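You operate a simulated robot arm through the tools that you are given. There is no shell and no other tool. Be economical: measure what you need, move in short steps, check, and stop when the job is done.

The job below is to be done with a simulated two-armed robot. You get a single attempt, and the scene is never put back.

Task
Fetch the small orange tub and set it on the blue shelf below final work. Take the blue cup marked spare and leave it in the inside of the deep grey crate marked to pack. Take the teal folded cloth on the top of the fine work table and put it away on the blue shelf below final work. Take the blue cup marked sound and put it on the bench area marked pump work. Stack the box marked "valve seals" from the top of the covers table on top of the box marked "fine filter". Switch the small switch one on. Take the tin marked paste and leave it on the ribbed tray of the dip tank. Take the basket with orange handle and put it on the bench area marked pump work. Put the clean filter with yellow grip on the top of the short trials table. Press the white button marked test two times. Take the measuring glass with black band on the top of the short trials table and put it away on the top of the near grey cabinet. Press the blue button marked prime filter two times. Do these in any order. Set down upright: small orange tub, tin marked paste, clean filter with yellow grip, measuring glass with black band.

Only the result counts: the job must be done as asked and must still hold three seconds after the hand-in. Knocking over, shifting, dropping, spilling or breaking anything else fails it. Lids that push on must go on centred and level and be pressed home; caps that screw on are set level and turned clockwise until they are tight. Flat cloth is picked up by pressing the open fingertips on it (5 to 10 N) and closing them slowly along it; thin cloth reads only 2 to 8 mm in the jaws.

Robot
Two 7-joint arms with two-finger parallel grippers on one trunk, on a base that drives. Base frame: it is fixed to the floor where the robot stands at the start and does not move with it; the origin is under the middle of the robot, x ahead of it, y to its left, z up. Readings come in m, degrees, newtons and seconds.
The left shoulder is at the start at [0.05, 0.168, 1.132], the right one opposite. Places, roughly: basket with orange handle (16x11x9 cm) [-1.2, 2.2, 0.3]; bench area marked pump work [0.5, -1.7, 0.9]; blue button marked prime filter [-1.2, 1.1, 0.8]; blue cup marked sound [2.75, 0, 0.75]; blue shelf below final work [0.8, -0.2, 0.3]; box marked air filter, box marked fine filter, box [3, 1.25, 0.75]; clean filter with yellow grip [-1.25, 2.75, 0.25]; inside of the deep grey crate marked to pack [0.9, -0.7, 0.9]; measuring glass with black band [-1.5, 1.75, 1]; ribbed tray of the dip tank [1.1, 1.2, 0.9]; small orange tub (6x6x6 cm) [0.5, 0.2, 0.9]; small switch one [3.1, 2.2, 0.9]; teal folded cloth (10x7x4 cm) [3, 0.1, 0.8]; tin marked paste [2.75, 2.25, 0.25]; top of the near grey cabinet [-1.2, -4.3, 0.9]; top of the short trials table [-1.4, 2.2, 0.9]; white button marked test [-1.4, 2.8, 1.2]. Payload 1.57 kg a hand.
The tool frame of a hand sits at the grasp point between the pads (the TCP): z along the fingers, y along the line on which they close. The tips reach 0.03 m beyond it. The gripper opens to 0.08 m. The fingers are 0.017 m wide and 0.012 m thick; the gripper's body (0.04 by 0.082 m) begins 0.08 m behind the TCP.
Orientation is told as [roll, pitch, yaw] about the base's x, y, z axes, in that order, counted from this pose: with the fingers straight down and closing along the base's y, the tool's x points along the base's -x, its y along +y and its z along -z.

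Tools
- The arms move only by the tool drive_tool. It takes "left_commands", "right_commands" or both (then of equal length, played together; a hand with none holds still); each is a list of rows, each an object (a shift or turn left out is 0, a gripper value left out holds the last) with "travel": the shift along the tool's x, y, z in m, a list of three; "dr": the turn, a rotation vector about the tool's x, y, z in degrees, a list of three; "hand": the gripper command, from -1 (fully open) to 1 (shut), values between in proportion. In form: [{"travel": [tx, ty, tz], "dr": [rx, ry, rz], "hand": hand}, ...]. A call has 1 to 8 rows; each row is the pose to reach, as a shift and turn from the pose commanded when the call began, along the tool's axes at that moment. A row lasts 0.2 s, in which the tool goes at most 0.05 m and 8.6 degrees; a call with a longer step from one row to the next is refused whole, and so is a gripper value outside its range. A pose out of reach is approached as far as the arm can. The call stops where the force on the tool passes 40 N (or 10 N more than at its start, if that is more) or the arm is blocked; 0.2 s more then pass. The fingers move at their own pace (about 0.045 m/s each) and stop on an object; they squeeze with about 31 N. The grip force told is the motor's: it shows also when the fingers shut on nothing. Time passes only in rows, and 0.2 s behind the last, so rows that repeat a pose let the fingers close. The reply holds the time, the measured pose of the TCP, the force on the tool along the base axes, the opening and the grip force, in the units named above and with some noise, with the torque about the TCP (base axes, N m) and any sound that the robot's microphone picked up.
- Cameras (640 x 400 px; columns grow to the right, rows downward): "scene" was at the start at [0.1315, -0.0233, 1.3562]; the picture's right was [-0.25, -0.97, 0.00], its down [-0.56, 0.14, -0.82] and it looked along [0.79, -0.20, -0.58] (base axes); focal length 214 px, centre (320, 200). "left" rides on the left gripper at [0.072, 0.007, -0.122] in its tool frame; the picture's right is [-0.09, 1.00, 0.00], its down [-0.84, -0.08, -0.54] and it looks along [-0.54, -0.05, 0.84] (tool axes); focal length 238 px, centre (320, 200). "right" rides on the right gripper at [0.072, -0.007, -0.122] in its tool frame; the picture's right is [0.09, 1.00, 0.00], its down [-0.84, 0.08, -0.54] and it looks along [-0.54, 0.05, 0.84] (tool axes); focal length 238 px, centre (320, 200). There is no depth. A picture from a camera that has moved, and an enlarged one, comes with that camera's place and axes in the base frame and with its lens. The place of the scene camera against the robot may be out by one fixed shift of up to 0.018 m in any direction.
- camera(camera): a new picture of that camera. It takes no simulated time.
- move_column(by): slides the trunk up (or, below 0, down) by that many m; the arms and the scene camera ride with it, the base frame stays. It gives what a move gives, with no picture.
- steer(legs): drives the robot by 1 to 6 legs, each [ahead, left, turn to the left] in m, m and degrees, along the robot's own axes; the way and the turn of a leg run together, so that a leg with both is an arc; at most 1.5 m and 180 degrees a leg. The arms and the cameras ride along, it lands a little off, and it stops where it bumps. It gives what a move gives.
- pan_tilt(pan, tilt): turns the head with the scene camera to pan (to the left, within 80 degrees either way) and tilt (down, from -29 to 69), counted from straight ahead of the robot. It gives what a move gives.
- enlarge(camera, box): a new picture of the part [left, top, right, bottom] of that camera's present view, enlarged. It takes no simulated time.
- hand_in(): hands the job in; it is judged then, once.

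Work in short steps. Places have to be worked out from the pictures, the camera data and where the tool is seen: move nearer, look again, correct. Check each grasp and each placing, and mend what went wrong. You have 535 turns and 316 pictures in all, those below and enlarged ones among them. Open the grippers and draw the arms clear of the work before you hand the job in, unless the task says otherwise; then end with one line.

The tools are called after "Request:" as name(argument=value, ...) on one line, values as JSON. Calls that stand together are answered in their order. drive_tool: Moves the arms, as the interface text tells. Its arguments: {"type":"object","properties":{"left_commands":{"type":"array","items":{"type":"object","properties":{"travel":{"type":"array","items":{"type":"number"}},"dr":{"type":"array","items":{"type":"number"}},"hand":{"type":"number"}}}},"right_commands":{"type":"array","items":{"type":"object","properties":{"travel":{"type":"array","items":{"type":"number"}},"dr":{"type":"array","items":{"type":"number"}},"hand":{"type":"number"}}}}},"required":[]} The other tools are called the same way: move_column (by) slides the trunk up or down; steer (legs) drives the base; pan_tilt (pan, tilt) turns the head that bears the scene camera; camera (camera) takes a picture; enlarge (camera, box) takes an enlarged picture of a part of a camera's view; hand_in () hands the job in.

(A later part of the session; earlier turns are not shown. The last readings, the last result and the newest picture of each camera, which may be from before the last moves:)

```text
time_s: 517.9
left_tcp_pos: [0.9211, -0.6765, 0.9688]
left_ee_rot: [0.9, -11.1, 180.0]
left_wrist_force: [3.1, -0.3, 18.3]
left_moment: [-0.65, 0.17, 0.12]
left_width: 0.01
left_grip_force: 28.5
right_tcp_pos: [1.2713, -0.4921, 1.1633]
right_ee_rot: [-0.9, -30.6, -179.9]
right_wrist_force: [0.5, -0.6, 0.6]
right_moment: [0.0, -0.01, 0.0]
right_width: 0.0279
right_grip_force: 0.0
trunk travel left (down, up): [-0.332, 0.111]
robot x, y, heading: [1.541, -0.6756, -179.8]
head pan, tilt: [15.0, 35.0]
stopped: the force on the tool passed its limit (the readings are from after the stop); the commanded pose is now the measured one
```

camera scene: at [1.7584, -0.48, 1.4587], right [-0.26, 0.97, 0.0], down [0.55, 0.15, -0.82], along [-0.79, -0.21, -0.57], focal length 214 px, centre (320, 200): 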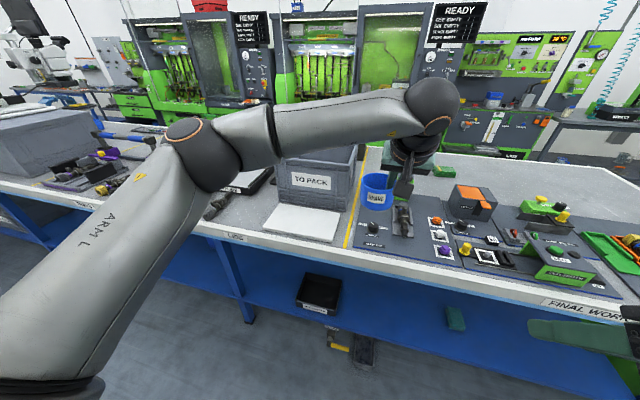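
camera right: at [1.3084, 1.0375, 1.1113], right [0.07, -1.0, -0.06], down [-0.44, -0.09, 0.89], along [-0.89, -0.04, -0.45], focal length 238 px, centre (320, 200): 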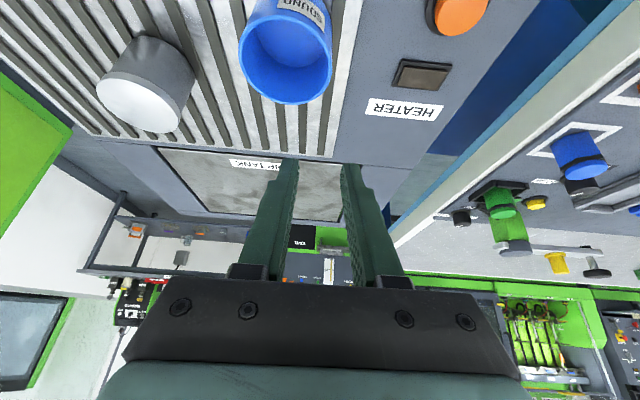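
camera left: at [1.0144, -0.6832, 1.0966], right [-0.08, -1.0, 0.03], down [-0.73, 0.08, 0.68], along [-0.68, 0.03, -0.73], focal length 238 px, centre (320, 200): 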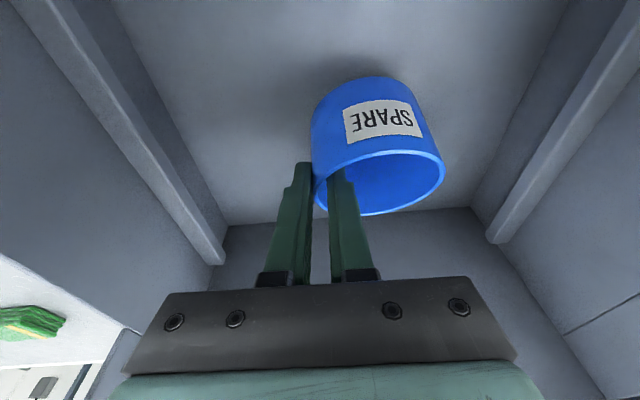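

Cup is on the crate floor. Open moderately and raise out by trunk.

Request:
drive_tool(left_commands=[{"hand": 0.3}, {"hand": 0.3}, {"hand": 0.3}])

Request:
move_column(by=0.11)

Request:
drive_tool(left_commands=[{"travel": [0, 0, -0.04]}, {"travel": [0, 0, -0.08]}, {"travel": [0.02, 0, -0.11]}])

Request:
camera(camera="left")

```text
time_s: 518.7
left_tcp_pos: [0.9213, -0.6771, 0.9651]
left_ee_rot: [0.9, -10.7, -180.0]
left_wrist_force: [0.6, -0.9, 0.4]
left_moment: [0.02, -0.01, 0.03]
left_width: 0.028
left_grip_force: 0.0
right_tcp_pos: [1.2709, -0.4914, 1.1617]
right_ee_rot: [-0.9, -30.6, -179.9]
right_wrist_force: [-0.7, 0.2, 0.0]
right_moment: [0.05, -0.01, 0.03]
right_width: 0.028
right_grip_force: 0.0
trunk travel left (down, up): [-0.332, 0.111]
robot x, y, heading: [1.5373, -0.6737, -180.0]
head pan, tilt: [15.0, 35.0]
```

```text
time_s: 520.1
left_tcp_pos: [0.9202, -0.6768, 1.0749]
left_ee_rot: [0.9, -10.8, -179.9]
left_wrist_force: [0.1, -0.5, -0.3]
left_moment: [-0.02, -0.02, 0.03]
left_width: 0.0281
left_grip_force: 0.1
right_tcp_pos: [1.2689, -0.4923, 1.2721]
right_ee_rot: [-1.0, -30.6, -179.9]
right_wrist_force: [-0.6, -0.3, -0.2]
right_moment: [0.01, 0.02, 0.02]
right_width: 0.0281
right_grip_force: 0.1
trunk travel left (down, up): [-0.442, 0.001]
robot x, y, heading: [1.5393, -0.6757, -179.9]
head pan, tilt: [15.0, 35.0]
```

```text
time_s: 521.0
left_tcp_pos: [0.9611, -0.6764, 1.179]
left_ee_rot: [0.8, -10.8, -179.9]
left_wrist_force: [0.7, -0.8, 0.3]
left_moment: [-0.02, 0.0, -0.01]
left_width: 0.0282
left_grip_force: 0.0
right_tcp_pos: [1.2695, -0.4929, 1.2718]
right_ee_rot: [-0.9, -30.6, -179.8]
right_wrist_force: [0.3, -0.4, 0.4]
right_moment: [0.02, -0.04, -0.02]
right_width: 0.028
right_grip_force: 0.1
trunk travel left (down, up): [-0.442, 0.001]
robot x, y, heading: [1.5413, -0.6754, -180.0]
head pan, tilt: [15.0, 35.0]
```

```text
102 pictures are left
camera left: at [1.0551, -0.6811, 1.2852], right [-0.09, -1.0, 0.03], down [-0.72, 0.08, 0.69], along [-0.69, 0.04, -0.73], focal length 238 px, centre (320, 200)
```

left: 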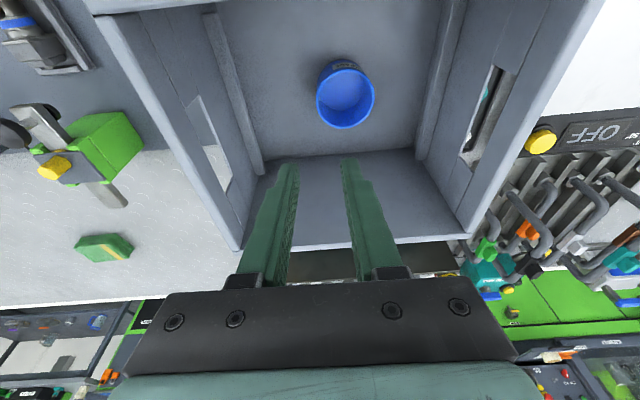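

Spare cup is inside the crate. Next, regrip the sound cup with the left hand (better grip): drive back north to the tank's east side.

Request:
steer(legs=[[-0.45, 0, 0], [0, -0.9, 0], [0, -0.86, 0]])

Request:
drive_tool(left_commands=[{"travel": [0, 0, 0.02], "dr": [0, -7, 0], "hand": -0.25}, {"travel": [0, 0, 0.04], "dr": [0, -14, 0]}, {"travel": [0, 0, 0.06], "dr": [0, -21, 0]}])

Request:
camera(camera="left")

```text
time_s: 532.1
left_tcp_pos: [1.4159, 1.0857, 1.179]
left_ee_rot: [0.9, -10.7, 179.8]
left_wrist_force: [0.0, -0.1, 0.1]
left_moment: [0.03, 0.0, 0.02]
left_width: 0.028
left_grip_force: 0.0
right_tcp_pos: [1.7263, 1.2649, 1.2727]
right_ee_rot: [-0.8, -30.6, 179.7]
right_wrist_force: [-0.6, -0.2, 0.2]
right_moment: [0.01, 0.01, 0.0]
right_width: 0.0279
right_grip_force: 0.1
trunk travel left (down, up): [-0.442, 0.001]
robot x, y, heading: [1.9927, 1.0788, 179.7]
head pan, tilt: [15.0, 35.0]
```

```text
time_s: 532.9
left_tcp_pos: [1.4054, 1.0829, 1.1197]
left_ee_rot: [1.0, -31.9, 179.4]
left_wrist_force: [1.0, -0.1, 0.6]
left_moment: [0.02, 0.0, 0.02]
left_width: 0.0499
left_grip_force: 0.1
right_tcp_pos: [1.7271, 1.265, 1.2722]
right_ee_rot: [-0.8, -30.5, 179.7]
right_wrist_force: [0.9, -0.5, -0.9]
right_moment: [-0.03, -0.01, 0.0]
right_width: 0.0281
right_grip_force: 0.0
trunk travel left (down, up): [-0.442, 0.001]
robot x, y, heading: [1.9937, 1.0816, 179.7]
head pan, tilt: [15.0, 35.0]
```

```text
101 pictures are left
camera left: at [1.5305, 1.0764, 1.185], right [-0.08, -0.99, 0.06], down [-0.43, 0.09, 0.9], along [-0.9, 0.05, -0.43], focal length 238 px, centre (320, 200)
```

left: 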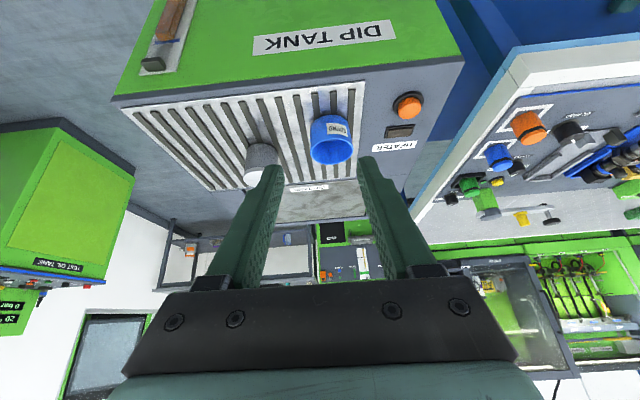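

Cup centre ≈[1.185, 1.07], rim ≈0.925. Drive 0.2 m forward and 5 cm left to align with its −y wall.

Request:
steer(legs=[[0.21, 0.05, 0]])

Request:
drive_tool(left_commands=[{"travel": [0.02, 0, 0.033]}, {"travel": [0.04, 0, 0.066]}, {"travel": [0.058, 0, 0.093]}])

Request:
camera(camera="left")

```text
time_s: 534.6
left_tcp_pos: [1.1966, 1.035, 1.1189]
left_ee_rot: [1.0, -31.8, 179.2]
left_wrist_force: [-0.4, 0.5, -0.2]
left_moment: [0.01, -0.01, 0.0]
left_width: 0.0499
left_grip_force: 0.1
right_tcp_pos: [1.5175, 1.2165, 1.272]
right_ee_rot: [-0.8, -30.5, 179.7]
right_wrist_force: [-0.2, 0.1, 0.1]
right_moment: [-0.02, 0.01, 0.0]
right_width: 0.028
right_grip_force: 0.0
trunk travel left (down, up): [-0.442, 0.001]
robot x, y, heading: [1.7862, 1.0288, 179.5]
head pan, tilt: [15.0, 35.0]
```

```text
time_s: 535.4
left_tcp_pos: [1.197, 1.0348, 1.0096]
left_ee_rot: [1.1, -31.7, 179.2]
left_wrist_force: [0.0, -0.1, -0.8]
left_moment: [0.01, -0.03, 0.02]
left_width: 0.0501
left_grip_force: 0.1
right_tcp_pos: [1.5165, 1.2179, 1.2725]
right_ee_rot: [-0.9, -30.6, 179.7]
right_wrist_force: [-1.0, 0.9, -0.2]
right_moment: [0.0, -0.04, 0.01]
right_width: 0.0279
right_grip_force: 0.1
trunk travel left (down, up): [-0.442, 0.001]
robot x, y, heading: [1.7886, 1.0306, 179.5]
head pan, tilt: [15.0, 35.0]
```

```text
100 pictures are left
camera left: at [1.3222, 1.0281, 1.0755], right [-0.08, -0.99, 0.06], down [-0.43, 0.09, 0.9], along [-0.9, 0.05, -0.43], focal length 238 px, centre (320, 200)
```

left: 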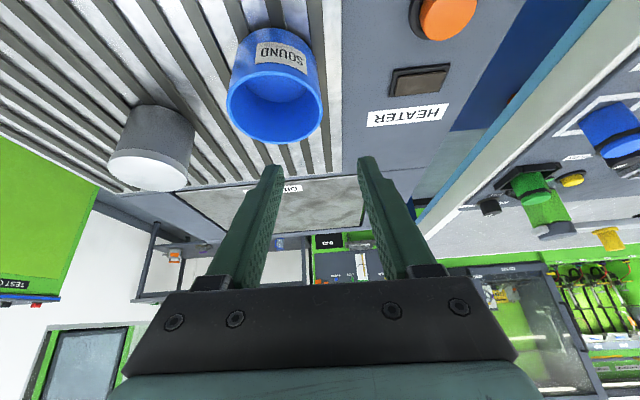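

Aligned with the wall (y≈1.031). Lower 8.5 cm, close, lift.

Request:
drive_tool(left_commands=[{"travel": [0.014, 0.004, 0.0246]}, {"travel": [0.028, 0.004, 0.049]}, {"travel": [0.042, 0.004, 0.074]}])

Request:
camera(camera="left")

```text
time_s: 536.2
left_tcp_pos: [1.1935, 1.0285, 0.9242]
left_ee_rot: [1.0, -31.6, 179.2]
left_wrist_force: [-0.7, 0.2, 0.1]
left_moment: [0.01, 0.02, 0.0]
left_width: 0.0499
left_grip_force: 0.0
right_tcp_pos: [1.5171, 1.2175, 1.2729]
right_ee_rot: [-0.9, -30.5, 179.7]
right_wrist_force: [-0.2, 0.0, 0.2]
right_moment: [0.01, 0.0, -0.01]
right_width: 0.0283
right_grip_force: 0.1
trunk travel left (down, up): [-0.442, 0.001]
robot x, y, heading: [1.7854, 1.031, 179.9]
head pan, tilt: [15.0, 35.0]
```

```text
99 pictures are left
camera left: at [1.3187, 1.022, 0.9906], right [-0.08, -0.99, 0.06], down [-0.43, 0.09, 0.9], along [-0.9, 0.05, -0.43], focal length 238 px, centre (320, 200)
```

left: 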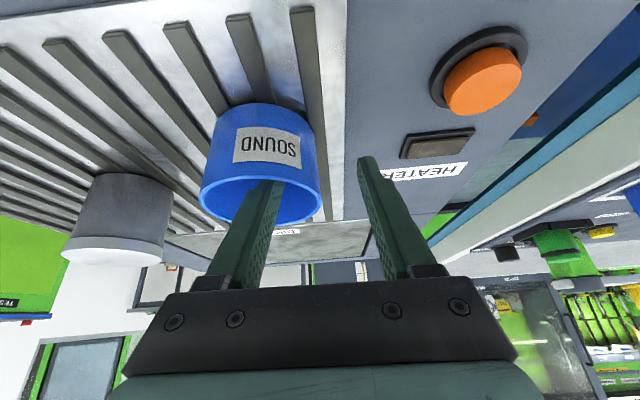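

Request:
drive_tool(left_commands=[{"travel": [0.002, 0, 0.003], "hand": 1}, {"travel": [0.002, 0, 0.003]}, {"travel": [0.002, 0, 0.003]}, {"travel": [0.002, 0, 0.003]}])

Request:
drive_tool(left_commands=[{"travel": [-0.021, 0, -0.034]}, {"travel": [-0.042, 0, -0.068]}, {"travel": [-0.063, 0, -0.102]}, {"travel": [-0.08, 0, -0.127]}])

Request:
steer(legs=[[-0.28, 0, 0], [0, -1.0, 0]])

Request:
camera(camera="left")

```text
time_s: 537.2
left_tcp_pos: [1.1933, 1.0293, 0.923]
left_ee_rot: [1.0, -31.8, 179.1]
left_wrist_force: [0.3, 0.6, 2.1]
left_moment: [0.18, -0.03, -0.08]
left_width: 0.0083
left_grip_force: 27.2
right_tcp_pos: [1.5177, 1.2176, 1.2716]
right_ee_rot: [-0.8, -30.6, 179.8]
right_wrist_force: [-0.3, 0.4, 0.4]
right_moment: [0.01, 0.01, 0.01]
right_width: 0.0281
right_grip_force: 0.1
trunk travel left (down, up): [-0.442, 0.001]
robot x, y, heading: [1.7915, 1.0308, 179.7]
head pan, tilt: [15.0, 35.0]
```

```text
time_s: 538.2
left_tcp_pos: [1.1918, 1.0315, 1.0721]
left_ee_rot: [1.0, -31.6, 179.0]
left_wrist_force: [-0.2, -0.7, 0.1]
left_moment: [-0.04, 0.02, 0.03]
left_width: 0.0079
left_grip_force: 27.1
right_tcp_pos: [1.5182, 1.2182, 1.2714]
right_ee_rot: [-0.9, -30.6, 179.7]
right_wrist_force: [0.5, -0.2, -0.5]
right_moment: [0.02, 0.02, 0.01]
right_width: 0.0279
right_grip_force: 0.0
trunk travel left (down, up): [-0.442, 0.001]
robot x, y, heading: [1.7901, 1.0322, 179.6]
head pan, tilt: [15.0, 35.0]
```

```text
time_s: 544.9
left_tcp_pos: [1.4807, 2.0268, 1.0729]
left_ee_rot: [1.0, -31.7, 178.7]
left_wrist_force: [-0.7, -0.3, -1.1]
left_moment: [-0.03, -0.03, -0.02]
left_width: 0.0078
left_grip_force: 26.7
right_tcp_pos: [1.8069, 2.2121, 1.272]
right_ee_rot: [-1.0, -30.6, 179.3]
right_wrist_force: [-0.5, 1.0, 0.3]
right_moment: [-0.01, -0.02, 0.04]
right_width: 0.0281
right_grip_force: 0.0
trunk travel left (down, up): [-0.442, 0.001]
robot x, y, heading: [2.0775, 2.0218, 179.5]
head pan, tilt: [15.0, 35.0]
```

```text
98 pictures are left
camera left: at [1.6068, 2.0199, 1.1373], right [-0.09, -0.99, 0.06], down [-0.43, 0.1, 0.9], along [-0.9, 0.05, -0.43], focal length 238 px, centre (320, 200)
```

left: 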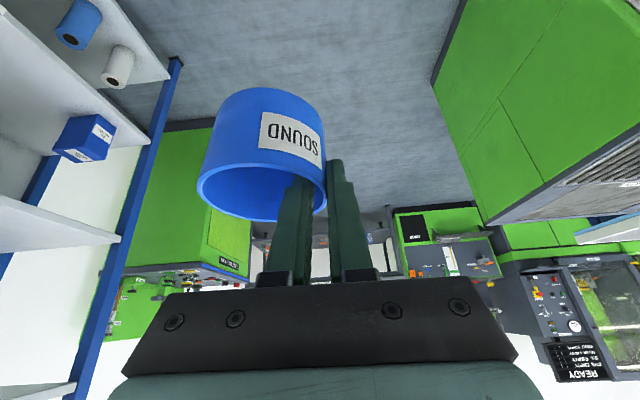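

Cup firm. Drive west through the passage, turn around, and go south toward pump work.

Request:
steer(legs=[[1.2, 0, 0], [1.15, 0, 0.5], [0, 0, 90], [0, 0, 90], [0, -1.4, 0], [0, -1.4, 0]])

Request:
camera(camera="left")

```text
time_s: 577.3
left_tcp_pos: [0.2585, -0.7669, 1.0729]
left_ee_rot: [0.9, -31.6, -1.7]
left_wrist_force: [0.1, 0.0, 0.1]
left_moment: [0.02, -0.02, -0.01]
left_width: 0.0077
left_grip_force: 26.5
right_tcp_pos: [-0.07, -0.9464, 1.2715]
right_ee_rot: [-0.9, -30.6, -1.3]
right_wrist_force: [-0.7, -1.0, -0.1]
right_moment: [0.01, 0.01, -0.03]
right_width: 0.0278
right_grip_force: 0.1
trunk travel left (down, up): [-0.442, 0.001]
robot x, y, heading: [-0.3351, -0.7567, -1.6]
head pan, tilt: [15.0, 35.0]
```

```text
97 pictures are left
camera left: at [0.1342, -0.759, 1.1373], right [0.1, 0.99, 0.06], down [0.42, -0.1, 0.9], along [0.9, -0.06, -0.43], focal length 238 px, centre (320, 200)
```

left: 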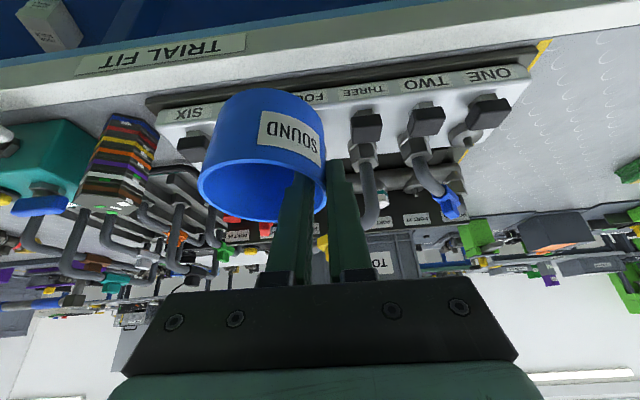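

Continue to y≈−1.6 and view the pump-work area.

Request:
steer(legs=[[0, 0, 1.6], [0, -0.9, 0]])

Request:
pan_tilt(pan=0, tilt=40)

Request:
camera(camera="scene")

```text
time_s: 582.4
left_tcp_pos: [0.2628, -1.6464, 1.0713]
left_ee_rot: [1.0, -31.7, -0.3]
left_wrist_force: [0.2, 0.3, -0.4]
left_moment: [-0.01, -0.01, 0.01]
left_width: 0.0073
left_grip_force: 26.8
right_tcp_pos: [-0.0606, -1.8359, 1.2723]
right_ee_rot: [-0.9, -30.5, 0.2]
right_wrist_force: [-1.3, 0.7, -0.6]
right_moment: [0.05, 0.0, -0.01]
right_width: 0.0277
right_grip_force: 0.1
trunk travel left (down, up): [-0.442, 0.001]
robot x, y, heading: [-0.3293, -1.6489, -0.1]
head pan, tilt: [15.0, 35.0]
```

```text
time_s: 583.1
left_tcp_pos: [0.2621, -1.6481, 1.0713]
left_ee_rot: [1.0, -31.7, -0.2]
left_wrist_force: [-0.2, -0.5, -0.2]
left_moment: [0.04, 0.02, -0.06]
left_width: 0.0072
left_grip_force: 26.3
right_tcp_pos: [-0.062, -1.8361, 1.2719]
right_ee_rot: [-0.8, -30.6, 0.2]
right_wrist_force: [0.3, -0.8, 0.1]
right_moment: [0.01, -0.04, -0.02]
right_width: 0.0277
right_grip_force: 0.0
trunk travel left (down, up): [-0.442, 0.001]
robot x, y, heading: [-0.3318, -1.6525, 0.0]
head pan, tilt: [0.0, 40.0]
```

```text
96 pictures are left
camera scene: at [-0.2006, -1.6533, 1.4911], right [0.0, -1.0, 0.0], down [-0.64, 0.0, -0.77], along [0.77, 0.0, -0.64], focal length 214 px, centre (320, 200)
```

scene: 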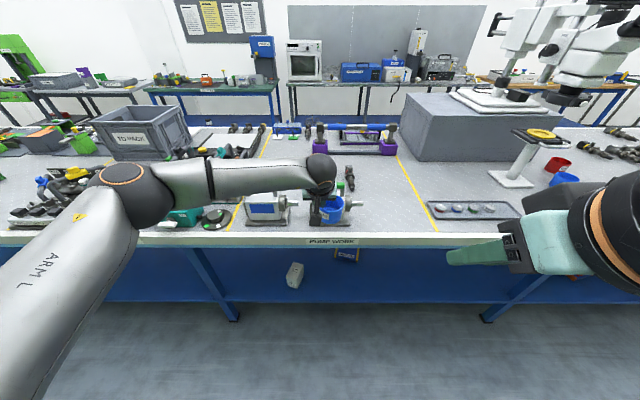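

Request:
enlarge(camera="scene", box=[220, 120, 460, 260])

```text
2.67 times, centred on (340, 190) of scene
camera zoom: at [-0.2006, -1.6533, 1.4911], right [0.0, -1.0, 0.0], down [-0.64, 0.0, -0.77], along [0.77, 0.0, -0.64], focal length 572 px, centre (267, 227)
```

zoom: 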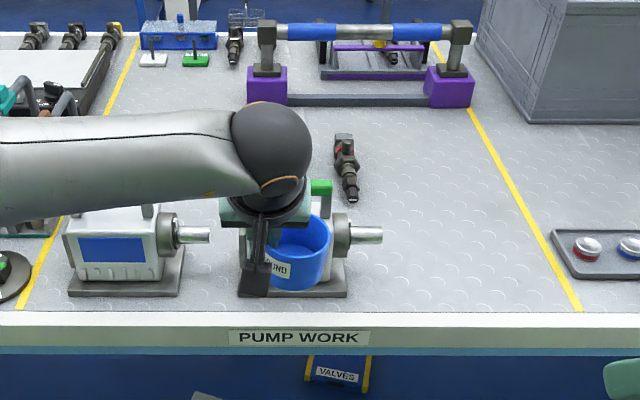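

Free zone of pump work: y −2.07…−1.87. Plan: cup at ≈[0.60, −1.97], basket later in front of it. Move right, then forward.

Request:
steer(legs=[[0, -0.285, 0], [0.32, 0, 0]])

Request:
camera(camera="left")

```text
time_s: 586.8
left_tcp_pos: [0.5817, -1.9341, 1.0705]
left_ee_rot: [1.1, -31.6, -0.6]
left_wrist_force: [0.9, 0.0, 0.0]
left_moment: [0.02, 0.02, 0.02]
left_width: 0.0076
left_grip_force: 26.3
right_tcp_pos: [0.2562, -2.1227, 1.2721]
right_ee_rot: [-0.9, -30.4, -0.1]
right_wrist_force: [-0.6, 0.5, -0.2]
right_moment: [-0.03, 0.02, -0.01]
right_width: 0.0281
right_grip_force: 0.1
trunk travel left (down, up): [-0.442, 0.001]
robot x, y, heading: [-0.016, -1.9386, -0.1]
head pan, tilt: [0.0, 40.0]
```

```text
94 pictures are left
camera left: at [0.4568, -1.9295, 1.1371], right [0.08, 0.99, 0.06], down [0.43, -0.09, 0.9], along [0.9, -0.05, -0.43], focal length 238 px, centre (320, 200)
```

left: 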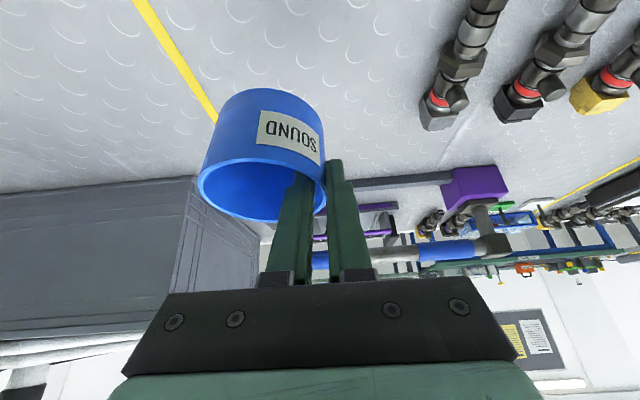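

Clear of the yellow line by ~6 cm. Lower the cup to the bench.

Request:
drive_tool(left_commands=[{"travel": [0.018, 0, 0.03]}, {"travel": [0.037, 0, 0.06]}, {"travel": [0.055, 0, 0.089]}, {"travel": [0.061, 0, 0.098]}])

Request:
drive_tool(left_commands=[{"travel": [0.0016, 0, 0.0026]}, {"travel": [0.0031, 0, 0.0051]}, {"travel": [0.0047, 0, 0.0077]}, {"travel": [0.0063, 0, 0.0102]}, {"travel": [0.0079, 0, 0.0128]}, {"travel": [0.0094, 0, 0.0153]}, {"travel": [0.011, 0, 0.018]}])

```text
time_s: 587.8
left_tcp_pos: [0.581, -1.9319, 0.9594]
left_ee_rot: [0.9, -32.0, -0.5]
left_wrist_force: [-2.9, 5.3, 12.4]
left_moment: [-0.31, 0.43, -0.19]
left_width: 0.0073
left_grip_force: 26.9
right_tcp_pos: [0.2552, -2.1213, 1.272]
right_ee_rot: [-0.9, -30.8, 0.0]
right_wrist_force: [0.5, 1.0, -1.1]
right_moment: [-0.01, 0.0, 0.01]
right_width: 0.0278
right_grip_force: 0.0
trunk travel left (down, up): [-0.442, 0.001]
robot x, y, heading: [-0.0121, -1.9358, -0.2]
head pan, tilt: [0.0, 40.0]
```

```text
time_s: 589.0
left_tcp_pos: [0.5861, -1.9319, 0.9526]
left_ee_rot: [0.8, -32.8, -0.4]
left_wrist_force: [-7.5, 3.9, 13.7]
left_moment: [-0.42, 0.7, -0.38]
left_width: 0.0088
left_grip_force: 27.2
right_tcp_pos: [0.2538, -2.1213, 1.2721]
right_ee_rot: [-1.0, -30.7, -0.1]
right_wrist_force: [0.1, 0.0, -0.1]
right_moment: [0.02, -0.01, -0.01]
right_width: 0.028
right_grip_force: 0.0
trunk travel left (down, up): [-0.442, 0.001]
robot x, y, heading: [-0.0162, -1.9407, -0.2]
head pan, tilt: [0.0, 40.0]
stopped in row 5 (left hand): the force on the tool passed its limit (the readings are from after the stop); the commanded pose is now the measured one
```

On the bench. Ease, open, lift out.

Request:
drive_tool(left_commands=[{"travel": [-0.002, 0, -0.003]}, {"travel": [-0.002, 0, -0.003], "hand": 0.3}, {"travel": [-0.002, 0, -0.003]}, {"travel": [-0.02, 0, -0.034]}, {"travel": [-0.04, 0, -0.066]}, {"travel": [-0.06, 0, -0.1]}, {"travel": [-0.06, 0, -0.14]}])

Request:
camera(camera="left")

```text
time_s: 590.6
left_tcp_pos: [0.5617, -1.9325, 1.1012]
left_ee_rot: [1.1, -32.6, -0.4]
left_wrist_force: [-0.2, 0.0, 0.7]
left_moment: [0.01, -0.02, -0.01]
left_width: 0.0282
left_grip_force: 0.0
right_tcp_pos: [0.2567, -2.1204, 1.2724]
right_ee_rot: [-0.9, -30.6, -0.2]
right_wrist_force: [1.3, -0.1, 0.6]
right_moment: [0.02, -0.03, 0.01]
right_width: 0.0279
right_grip_force: 0.1
trunk travel left (down, up): [-0.442, 0.001]
robot x, y, heading: [-0.0133, -1.9358, -0.1]
head pan, tilt: [0.0, 40.0]
```

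```text
93 pictures are left
camera left: at [0.4349, -1.9281, 1.1641], right [0.08, 0.99, 0.06], down [0.41, -0.09, 0.91], along [0.91, -0.04, -0.42], focal length 238 px, centre (320, 200)
```

left: 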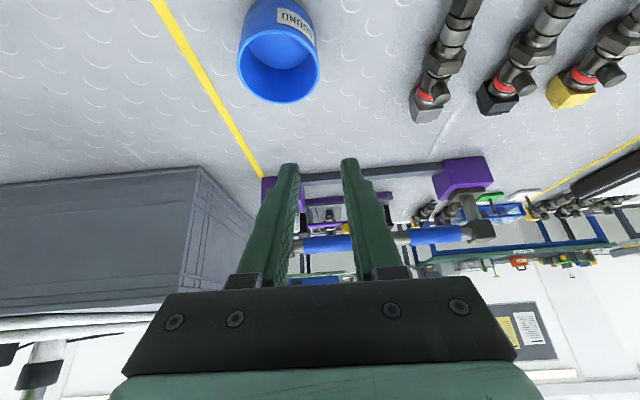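

Sound cup delivered. Now the basket: drive north, and set the left tool to rel. yaw −45°, so that with the base at heading 135° the jaws close across the handle bar.

Request:
steer(legs=[[-0.34, 0, 0], [0, 1.4, 0], [0, 1.4, 0], [0, 0.8, 0], [0, 0, 67], [0, 0, 67]])

Request:
drive_tool(left_commands=[{"dr": [4.1, 0, 6.4], "travel": [0.02, 0, 0], "hand": 0}, {"dr": [8.2, 0, 12.8], "travel": [0.04, 0, 0]}, {"dr": [12.3, 0, 19.2], "travel": [0.05, 0, 0]}, {"dr": [16.4, 0, 25.6], "travel": [0.05, 0, 0]}, {"dr": [20.5, 0, 32], "travel": [0.05, 0, 0]}, {"dr": [24.2, 0, 37.9], "travel": [0.05, 0, 0]}])

Request:
pan_tilt(pan=10, tilt=40)

Request:
camera(camera="scene")

```text
time_s: 615.7
left_tcp_pos: [-0.7661, 2.0767, 1.0995]
left_ee_rot: [1.0, -32.6, 133.5]
left_wrist_force: [0.7, -0.8, -0.5]
left_moment: [0.01, -0.02, 0.0]
left_width: 0.0283
left_grip_force: 0.1
right_tcp_pos: [-0.4172, 1.9871, 1.2726]
right_ee_rot: [-1.0, -30.6, 133.8]
right_wrist_force: [-1.1, 0.5, -0.3]
right_moment: [-0.02, 0.0, -0.02]
right_width: 0.028
right_grip_force: 0.1
trunk travel left (down, up): [-0.442, 0.001]
robot x, y, heading: [-0.3644, 1.6656, 134.0]
head pan, tilt: [0.0, 40.0]
```

```text
time_s: 617.1
left_tcp_pos: [-0.7363, 2.0464, 1.0723]
left_ee_rot: [0.7, -32.0, 88.5]
left_wrist_force: [0.1, -0.4, -0.9]
left_moment: [-0.02, -0.01, -0.07]
left_width: 0.0399
left_grip_force: 0.0
right_tcp_pos: [-0.4173, 1.9865, 1.2717]
right_ee_rot: [-0.9, -30.5, 133.8]
right_wrist_force: [-0.8, -0.2, 0.1]
right_moment: [0.01, 0.01, -0.01]
right_width: 0.0279
right_grip_force: 0.1
trunk travel left (down, up): [-0.442, 0.001]
robot x, y, heading: [-0.3623, 1.6661, 133.8]
head pan, tilt: [0.0, 40.0]
```

```text
time_s: 617.8
left_tcp_pos: [-0.7354, 2.0452, 1.0726]
left_ee_rot: [0.6, -32.0, 88.7]
left_wrist_force: [0.2, 1.1, -0.3]
left_moment: [0.01, 0.0, -0.03]
left_width: 0.04
left_grip_force: 0.1
right_tcp_pos: [-0.4179, 1.9888, 1.2707]
right_ee_rot: [-1.0, -30.6, 133.8]
right_wrist_force: [-0.4, 0.4, 0.6]
right_moment: [-0.01, 0.0, -0.02]
right_width: 0.0282
right_grip_force: 0.1
trunk travel left (down, up): [-0.442, 0.001]
robot x, y, heading: [-0.3658, 1.6647, 133.9]
head pan, tilt: [10.0, 40.0]
```

```text
92 pictures are left
camera scene: at [-0.4538, 1.7426, 1.4911], right [0.59, 0.81, 0.0], down [0.52, -0.38, -0.77], along [-0.62, 0.45, -0.64], focal length 214 px, centre (320, 200)
```

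scene: 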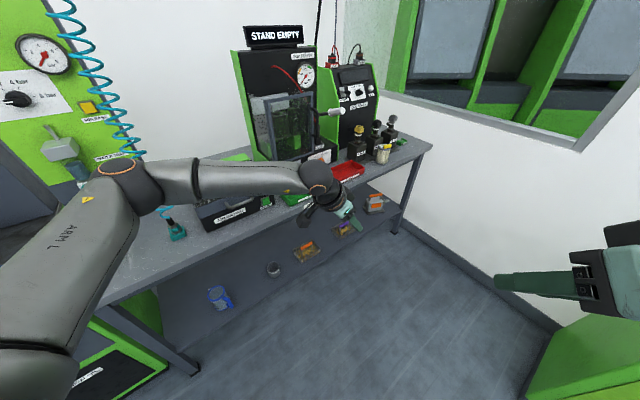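

Lower the trunk and test the low reach with this tool orientation in free space.

Request:
move_column(by=-0.4)

Request:
move_column(by=-0.04)

Request:
drive_tool(left_commands=[{"travel": [0.021, 0, 0.034]}, {"travel": [0.042, 0, 0.068]}, {"travel": [0.064, 0, 0.102]}, {"travel": [0.085, 0, 0.136]}, {"travel": [0.106, 0, 0.17]}])

Request:
camera(camera="left")

Request:
camera(camera="scene")

```text
time_s: 621.6
left_tcp_pos: [-0.7356, 2.0466, 0.6733]
left_ee_rot: [0.7, -32.0, 88.6]
left_wrist_force: [-0.4, 0.8, -0.5]
left_moment: [0.0, -0.01, 0.01]
left_width: 0.0403
left_grip_force: 0.1
right_tcp_pos: [-0.4168, 1.9865, 0.872]
right_ee_rot: [-0.9, -30.5, 133.8]
right_wrist_force: [-0.2, 0.0, -0.2]
right_moment: [0.0, -0.02, 0.0]
right_width: 0.0279
right_grip_force: 0.0
trunk travel left (down, up): [-0.042, 0.401]
robot x, y, heading: [-0.364, 1.6651, 133.8]
head pan, tilt: [10.0, 40.0]
```

```text
time_s: 622.5
left_tcp_pos: [-0.7361, 2.046, 0.6318]
left_ee_rot: [0.8, -32.0, 88.6]
left_wrist_force: [-0.1, 0.6, -0.3]
left_moment: [-0.04, 0.03, -0.03]
left_width: 0.0398
left_grip_force: 0.0
right_tcp_pos: [-0.4179, 1.9877, 0.8329]
right_ee_rot: [-0.9, -30.5, 133.8]
right_wrist_force: [0.0, -1.2, -0.1]
right_moment: [0.01, -0.04, 0.0]
right_width: 0.0282
right_grip_force: 0.1
trunk travel left (down, up): [-0.002, 0.441]
robot x, y, heading: [-0.3628, 1.6643, 133.9]
head pan, tilt: [10.0, 40.0]
```

```text
time_s: 623.7
left_tcp_pos: [-0.737, 2.0455, 0.4321]
left_ee_rot: [0.8, -32.1, 88.6]
left_wrist_force: [-0.2, -0.2, 0.5]
left_moment: [0.0, -0.01, 0.0]
left_width: 0.04
left_grip_force: 0.1
right_tcp_pos: [-0.4173, 1.9877, 0.8323]
right_ee_rot: [-0.8, -30.6, 133.8]
right_wrist_force: [-0.2, 0.1, 0.0]
right_moment: [0.03, -0.02, -0.01]
right_width: 0.028
right_grip_force: 0.1
trunk travel left (down, up): [-0.002, 0.441]
robot x, y, heading: [-0.366, 1.6664, 134.0]
head pan, tilt: [10.0, 40.0]
```

```text
91 pictures are left
camera left: at [-0.7454, 1.92, 0.4967], right [-0.99, 0.1, 0.06], down [0.09, 0.42, 0.9], along [0.06, 0.9, -0.43], focal length 238 px, centre (320, 200)
```

left: 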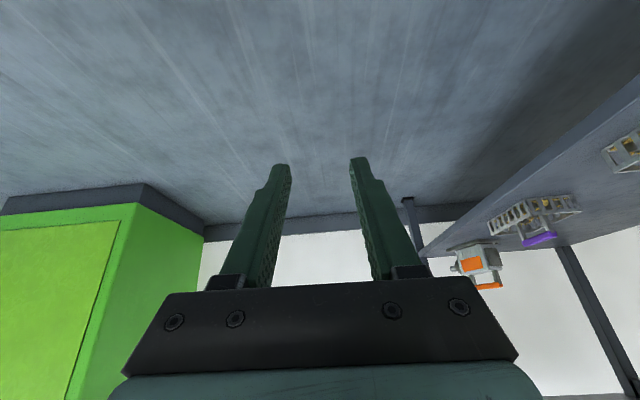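

```text
90 pictures are left
camera scene: at [-0.4538, 1.7426, 1.0512], right [0.59, 0.81, 0.0], down [0.52, -0.38, -0.77], along [-0.62, 0.45, -0.64], focal length 214 px, centre (320, 200)
```

scene: 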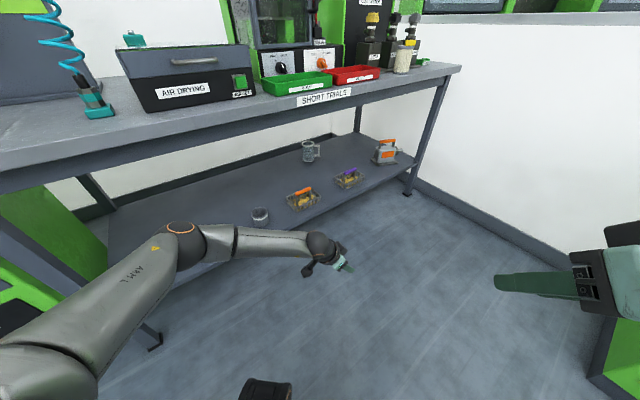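

Reach is fine. Zoom on the basket to locate its handle.

Request:
enlarge(camera="scene", box=[240, 160, 380, 240])

```text
4.57 times, centred on (310, 200) of scene
camera zoom: at [-0.4538, 1.7426, 1.0512], right [0.59, 0.81, 0.0], down [0.52, -0.38, -0.77], along [-0.62, 0.45, -0.64], focal length 980 px, centre (366, 200)
```

zoom: 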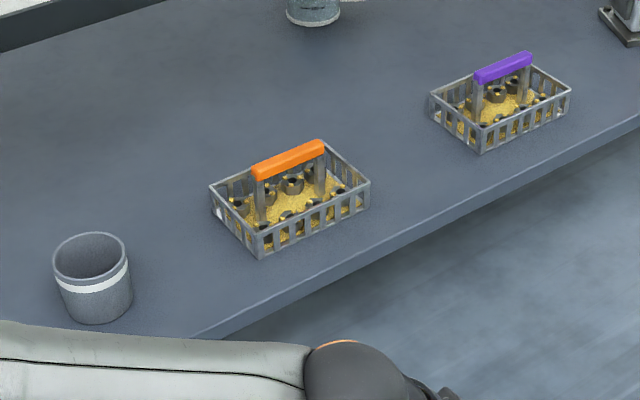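

With the base at 135° the elbow would slip under the table rail. Use heading ≈172° with tool rel. yaw −57° instead (bar will self-align). Raise the hand slightly, turn, and re-yaw.

Request:
drive_tool(left_commands=[{"travel": [-0.018, 0, -0.03], "dr": [3.2, 0, 5.1]}, {"travel": [-0.037, 0, -0.059], "dr": [6.4, 0, 10.2]}])

Request:
steer(legs=[[0, 0, 38], [0, -0.338, 0], [0.2, 0, 0]])

Request:
camera(camera="left")

Request:
camera(camera="scene")

```text
time_s: 624.3
left_tcp_pos: [-0.7368, 2.0452, 0.5025]
left_ee_rot: [0.7, -31.8, 76.5]
left_wrist_force: [0.7, 0.0, 0.1]
left_moment: [-0.01, 0.0, 0.0]
left_width: 0.0401
left_grip_force: 0.1
right_tcp_pos: [-0.4174, 1.9875, 0.832]
right_ee_rot: [-0.8, -30.5, 133.8]
right_wrist_force: [-0.4, -0.6, 0.9]
right_moment: [0.01, 0.02, -0.01]
right_width: 0.0279
right_grip_force: 0.0
trunk travel left (down, up): [-0.002, 0.441]
robot x, y, heading: [-0.3654, 1.6639, 133.7]
head pan, tilt: [10.0, 40.0]
```

```text
time_s: 629.5
left_tcp_pos: [-1.0438, 2.0928, 0.5027]
left_ee_rot: [0.7, -31.9, 115.1]
left_wrist_force: [0.6, 0.1, 0.2]
left_moment: [0.0, 0.0, -0.01]
left_width: 0.04
left_grip_force: 0.1
right_tcp_pos: [-0.7579, 2.2466, 0.8322]
right_ee_rot: [-1.0, -30.6, 172.3]
right_wrist_force: [0.0, 0.7, 0.5]
right_moment: [0.02, 0.0, -0.03]
right_width: 0.0281
right_grip_force: 0.1
trunk travel left (down, up): [-0.002, 0.441]
robot x, y, heading: [-0.518, 2.0244, 172.1]
head pan, tilt: [10.0, 40.0]
```

```text
88 pictures are left
camera left: at [-0.9956, 1.9767, 0.5675], right [-0.93, -0.36, 0.06], down [-0.1, 0.42, 0.9], along [-0.35, 0.83, -0.43], focal length 238 px, centre (320, 200)
```

left: 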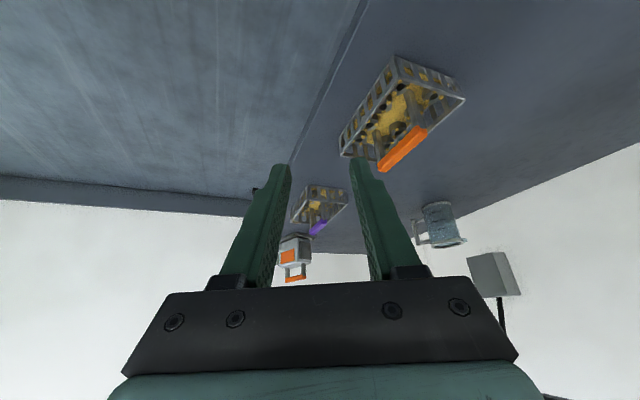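

```text
87 pictures are left
camera scene: at [-0.6336, 2.0271, 1.0511], right [-0.04, 1.0, 0.0], down [0.64, 0.03, -0.77], along [-0.77, -0.03, -0.64], focal length 214 px, centre (320, 200)
```

scene: 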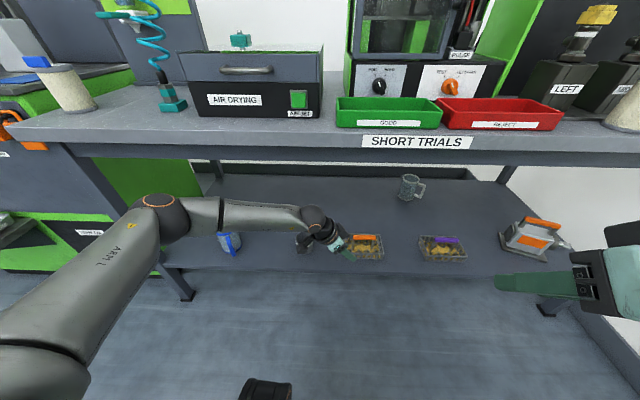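

Bar centre ≈[-1.185, 2.159]. The elbow is near table-rail height, so extend with the arm rather than the base. Try extending toward the bar.

Request:
drive_tool(left_commands=[{"travel": [-0.016, 0.028, 0.01]}, {"travel": [-0.032, 0.056, 0.02]}, {"travel": [-0.048, 0.085, 0.03]}, {"travel": [-0.06, 0.105, 0.037]}])

Request:
camera(camera="left")

Request:
camera(camera="scene")

```text
time_s: 630.5
left_tcp_pos: [-1.044, 2.0929, 0.5027]
left_ee_rot: [0.7, -31.8, 115.0]
left_wrist_force: [0.0, 0.5, 0.2]
left_moment: [-0.01, -0.02, -0.01]
left_width: 0.0401
left_grip_force: 0.0
left hand out of reach, approached as far as the arm can: row 1, 2, 3, 4
right_tcp_pos: [-0.7573, 2.2462, 0.8322]
right_ee_rot: [-0.9, -30.6, 172.4]
right_wrist_force: [0.1, 0.0, 0.4]
right_moment: [-0.02, -0.01, -0.03]
right_width: 0.0282
right_grip_force: 0.1
trunk travel left (down, up): [-0.002, 0.441]
robot x, y, heading: [-0.5167, 2.0267, 172.4]
head pan, tilt: [10.0, 40.0]
```

```text
86 pictures are left
camera left: at [-0.9956, 1.9767, 0.5674], right [-0.93, -0.36, 0.06], down [-0.1, 0.42, 0.9], along [-0.35, 0.83, -0.43], focal length 238 px, centre (320, 200)
```

left: 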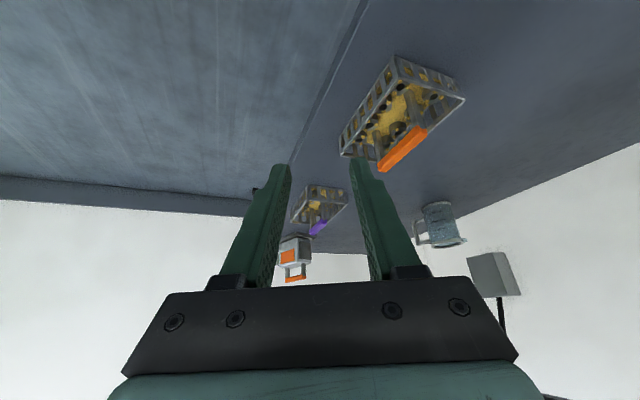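

```text
85 pictures are left
camera scene: at [-0.6337, 2.0271, 1.0511], right [-0.04, 1.0, 0.0], down [0.64, 0.03, -0.77], along [-0.77, -0.03, -0.64], focal length 214 px, centre (320, 200)
```

scene: 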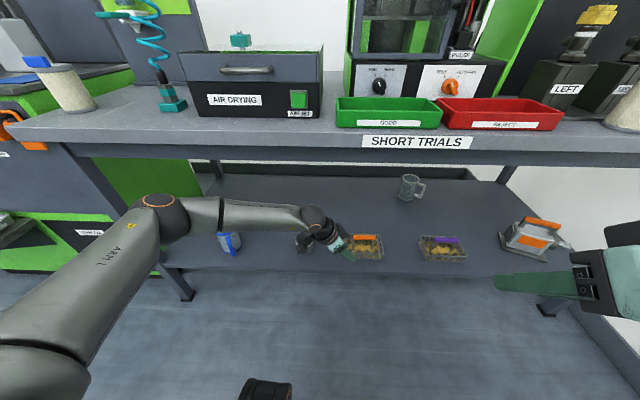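

At this yaw the arm is at its limit. Test the other direction: back off, and roll the left tool about its own axis outward (+90°).

Request:
steer(legs=[[-0.25, 0, 8]])

Request:
drive_tool(left_commands=[{"dr": [-4.4, 0, -7]}, {"dr": [-8.8, 0, -14]}, {"dr": [-13, 0, -21]}, {"dr": [-17, 0, -28]}, {"dr": [-21, 0, -35]}, {"dr": [-25.5, 0, -42]}, {"dr": [-30, 0, -48.5]}])

Request:
drive_tool(left_commands=[{"dr": [0, 0, -8.4]}, {"dr": [0, 0, -16.8]}, {"dr": [0, 0, -25.2]}, {"dr": [0, 0, -33.6]}, {"dr": [0, 0, -42]}, {"dr": [0, 0, -50.4]}, {"dr": [0, 0, -58.8]}, {"dr": [0, 0, -67]}])

```text
time_s: 632.3
left_tcp_pos: [-0.7999, 2.0019, 0.5027]
left_ee_rot: [0.7, -31.8, 123.1]
left_wrist_force: [0.8, 1.0, -0.2]
left_moment: [-0.02, 0.0, -0.03]
left_width: 0.0402
left_grip_force: 0.0
right_tcp_pos: [-0.5385, 2.1923, 0.8329]
right_ee_rot: [-0.9, -30.6, -179.6]
right_wrist_force: [0.7, 0.5, 0.1]
right_moment: [0.01, 0.04, 0.01]
right_width: 0.028
right_grip_force: 0.1
trunk travel left (down, up): [-0.002, 0.441]
robot x, y, heading: [-0.2656, 2.0089, -179.9]
head pan, tilt: [10.0, 40.0]
```

```text
time_s: 633.9
left_tcp_pos: [-0.7995, 2.0015, 0.5024]
left_ee_rot: [0.2, -32.3, -179.3]
left_wrist_force: [-0.6, 0.2, 0.6]
left_moment: [0.01, 0.0, -0.05]
left_width: 0.0397
left_grip_force: 0.2
right_tcp_pos: [-0.5378, 2.1929, 0.8313]
right_ee_rot: [-1.0, -30.6, -179.6]
right_wrist_force: [0.2, 0.7, 0.2]
right_moment: [0.0, -0.03, 0.01]
right_width: 0.028
right_grip_force: 0.0
trunk travel left (down, up): [-0.002, 0.441]
robot x, y, heading: [-0.2695, 2.0106, -179.4]
head pan, tilt: [10.0, 40.0]
```

```text
time_s: 635.7
left_tcp_pos: [-0.7998, 2.0017, 0.5026]
left_ee_rot: [-30.2, -12.2, -109.0]
left_wrist_force: [0.4, -0.6, -0.3]
left_moment: [0.01, 0.01, -0.01]
left_width: 0.04
left_grip_force: 0.1
right_tcp_pos: [-0.5379, 2.1929, 0.8324]
right_ee_rot: [-0.9, -30.6, -179.5]
right_wrist_force: [0.0, 0.1, 0.3]
right_moment: [-0.01, -0.03, -0.03]
right_width: 0.0277
right_grip_force: 0.0
trunk travel left (down, up): [-0.002, 0.441]
robot x, y, heading: [-0.2697, 2.0131, -179.9]
head pan, tilt: [10.0, 40.0]
```

Outward roll works. Finish to 90° and bring the tool nearly vertical so the basket stays level.

Request:
drive_tool(left_commands=[{"dr": [0, 0, -7.7]}, {"dr": [0, 0, -15.4]}, {"dr": [0, 0, -23]}])

Request:
drive_tool(left_commands=[{"dr": [-7.5, 0, 0]}, {"dr": [-15, 0, 0]}, {"dr": [-22.5, 0, 0]}])

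Request:
camera(camera="scene")

```text
time_s: 636.5
left_tcp_pos: [-0.8002, 2.0023, 0.5026]
left_ee_rot: [-32.2, 0.0, -89.2]
left_wrist_force: [0.4, 0.3, 0.7]
left_moment: [-0.01, -0.04, -0.03]
left_width: 0.0399
left_grip_force: 0.1
right_tcp_pos: [-0.5378, 2.1922, 0.8312]
right_ee_rot: [-0.9, -30.6, -179.7]
right_wrist_force: [1.0, 0.5, -0.6]
right_moment: [-0.02, 0.03, 0.01]
right_width: 0.0279
right_grip_force: 0.1
trunk travel left (down, up): [-0.002, 0.441]
robot x, y, heading: [-0.2659, 2.0074, -179.8]
head pan, tilt: [10.0, 40.0]
```

```text
time_s: 637.3
left_tcp_pos: [-0.7989, 2.0022, 0.5019]
left_ee_rot: [-9.7, -0.2, -89.4]
left_wrist_force: [0.6, 0.7, -0.3]
left_moment: [0.03, -0.02, 0.0]
left_width: 0.0401
left_grip_force: 0.1
right_tcp_pos: [-0.5381, 2.1924, 0.8329]
right_ee_rot: [-0.9, -30.7, -179.5]
right_wrist_force: [-0.1, 0.5, 0.3]
right_moment: [0.04, -0.02, -0.03]
right_width: 0.028
right_grip_force: 0.0
trunk travel left (down, up): [-0.002, 0.441]
robot x, y, heading: [-0.268, 2.0064, -179.6]
head pan, tilt: [10.0, 40.0]
```

```text
84 pictures are left
camera scene: at [-0.3839, 1.9935, 1.0511], right [-0.18, 0.98, 0.0], down [0.63, 0.12, -0.77], along [-0.75, -0.14, -0.64], focal length 214 px, centre (320, 200)
```

scene: 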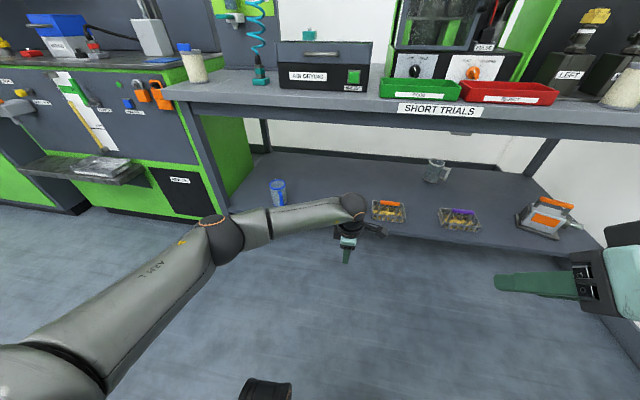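

Works well: vertical tool, jaws closing fore-aft, at fwd 0.53. Test lowering to z 0.42.

Request:
drive_tool(left_commands=[{"travel": [0, 0.007, 0.039]}, {"travel": [0, 0.014, 0.079]}])

Request:
camera(camera="left")

```text
time_s: 637.9
left_tcp_pos: [-0.7999, 2.001, 0.42]
left_ee_rot: [-9.8, -0.1, -89.4]
left_wrist_force: [0.0, -0.2, -0.2]
left_moment: [-0.03, 0.01, -0.01]
left_width: 0.0398
left_grip_force: 0.0
right_tcp_pos: [-0.5376, 2.1934, 0.8325]
right_ee_rot: [-0.9, -30.6, -179.6]
right_wrist_force: [0.2, -0.8, -1.1]
right_moment: [-0.01, -0.02, -0.01]
right_width: 0.0282
right_grip_force: 0.1
trunk travel left (down, up): [-0.002, 0.441]
robot x, y, heading: [-0.2699, 2.0115, -179.5]
head pan, tilt: [10.0, 40.0]
```

```text
83 pictures are left
camera left: at [-0.773, 2.0733, 0.5398], right [0.98, -0.08, -0.17], down [0.03, -0.84, 0.55], along [-0.19, -0.54, -0.82], focal length 238 px, centre (320, 200)
```

left: 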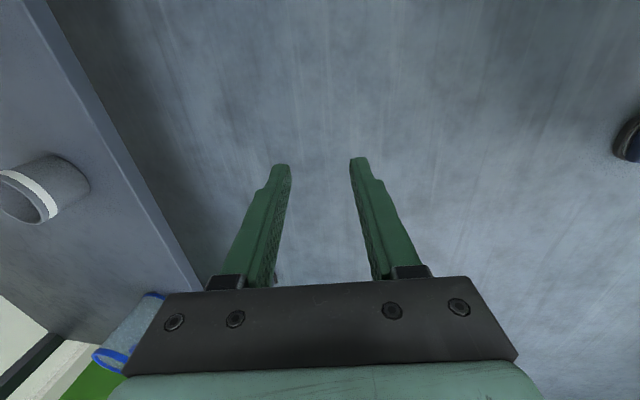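

Raise again, shift right 0.16 m and drive in 0.33 m to hover near the bar, then look.

Request:
drive_tool(left_commands=[{"travel": [0, -0.008, -0.045]}, {"travel": [0, -0.0155, -0.088]}])

Request:
steer(legs=[[0, -0.16, 0], [0.3, 0, 0]])

Request:
camera(camera="left")

Request:
camera(camera="scene")

```text
time_s: 638.5
left_tcp_pos: [-0.7997, 2.0016, 0.5115]
left_ee_rot: [-9.7, -0.2, -89.5]
left_wrist_force: [0.2, -0.4, 0.1]
left_moment: [0.06, 0.01, -0.02]
left_width: 0.04
left_grip_force: 0.0
right_tcp_pos: [-0.5382, 2.1923, 0.8323]
right_ee_rot: [-0.8, -30.6, -179.7]
right_wrist_force: [0.5, 0.1, 0.1]
right_moment: [0.01, 0.0, -0.01]
right_width: 0.0279
right_grip_force: 0.1
trunk travel left (down, up): [-0.002, 0.441]
robot x, y, heading: [-0.2654, 2.0105, -179.8]
head pan, tilt: [10.0, 40.0]
```

```text
time_s: 641.6
left_tcp_pos: [-1.1016, 2.1587, 0.5101]
left_ee_rot: [-9.8, -0.2, -89.2]
left_wrist_force: [-0.2, -0.1, -0.2]
left_moment: [0.01, -0.01, -0.03]
left_width: 0.0402
left_grip_force: 0.0
right_tcp_pos: [-0.8397, 2.351, 0.8318]
right_ee_rot: [-0.9, -30.6, -179.5]
right_wrist_force: [0.0, 0.8, 0.6]
right_moment: [0.0, -0.01, 0.01]
right_width: 0.028
right_grip_force: 0.1
trunk travel left (down, up): [-0.002, 0.441]
robot x, y, heading: [-0.5666, 2.1707, -179.5]
head pan, tilt: [10.0, 40.0]
```

```text
82 pictures are left
camera left: at [-1.0738, 2.2307, 0.6293], right [0.98, -0.08, -0.17], down [0.03, -0.83, 0.55], along [-0.19, -0.54, -0.82], focal length 238 px, centre (320, 200)
```

left: 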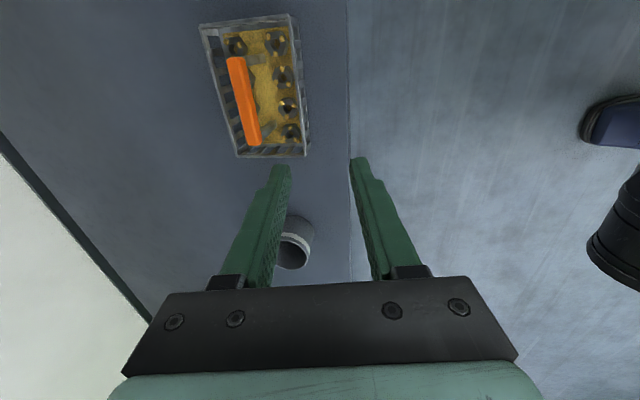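

```text
81 pictures are left
camera scene: at [-0.6849, 2.1514, 1.0511], right [-0.18, 0.98, 0.0], down [0.63, 0.12, -0.77], along [-0.75, -0.14, -0.64], focal length 214 px, centre (320, 200)
```

scene: 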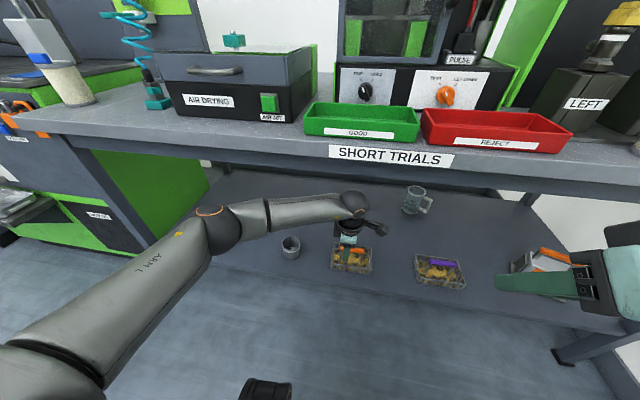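

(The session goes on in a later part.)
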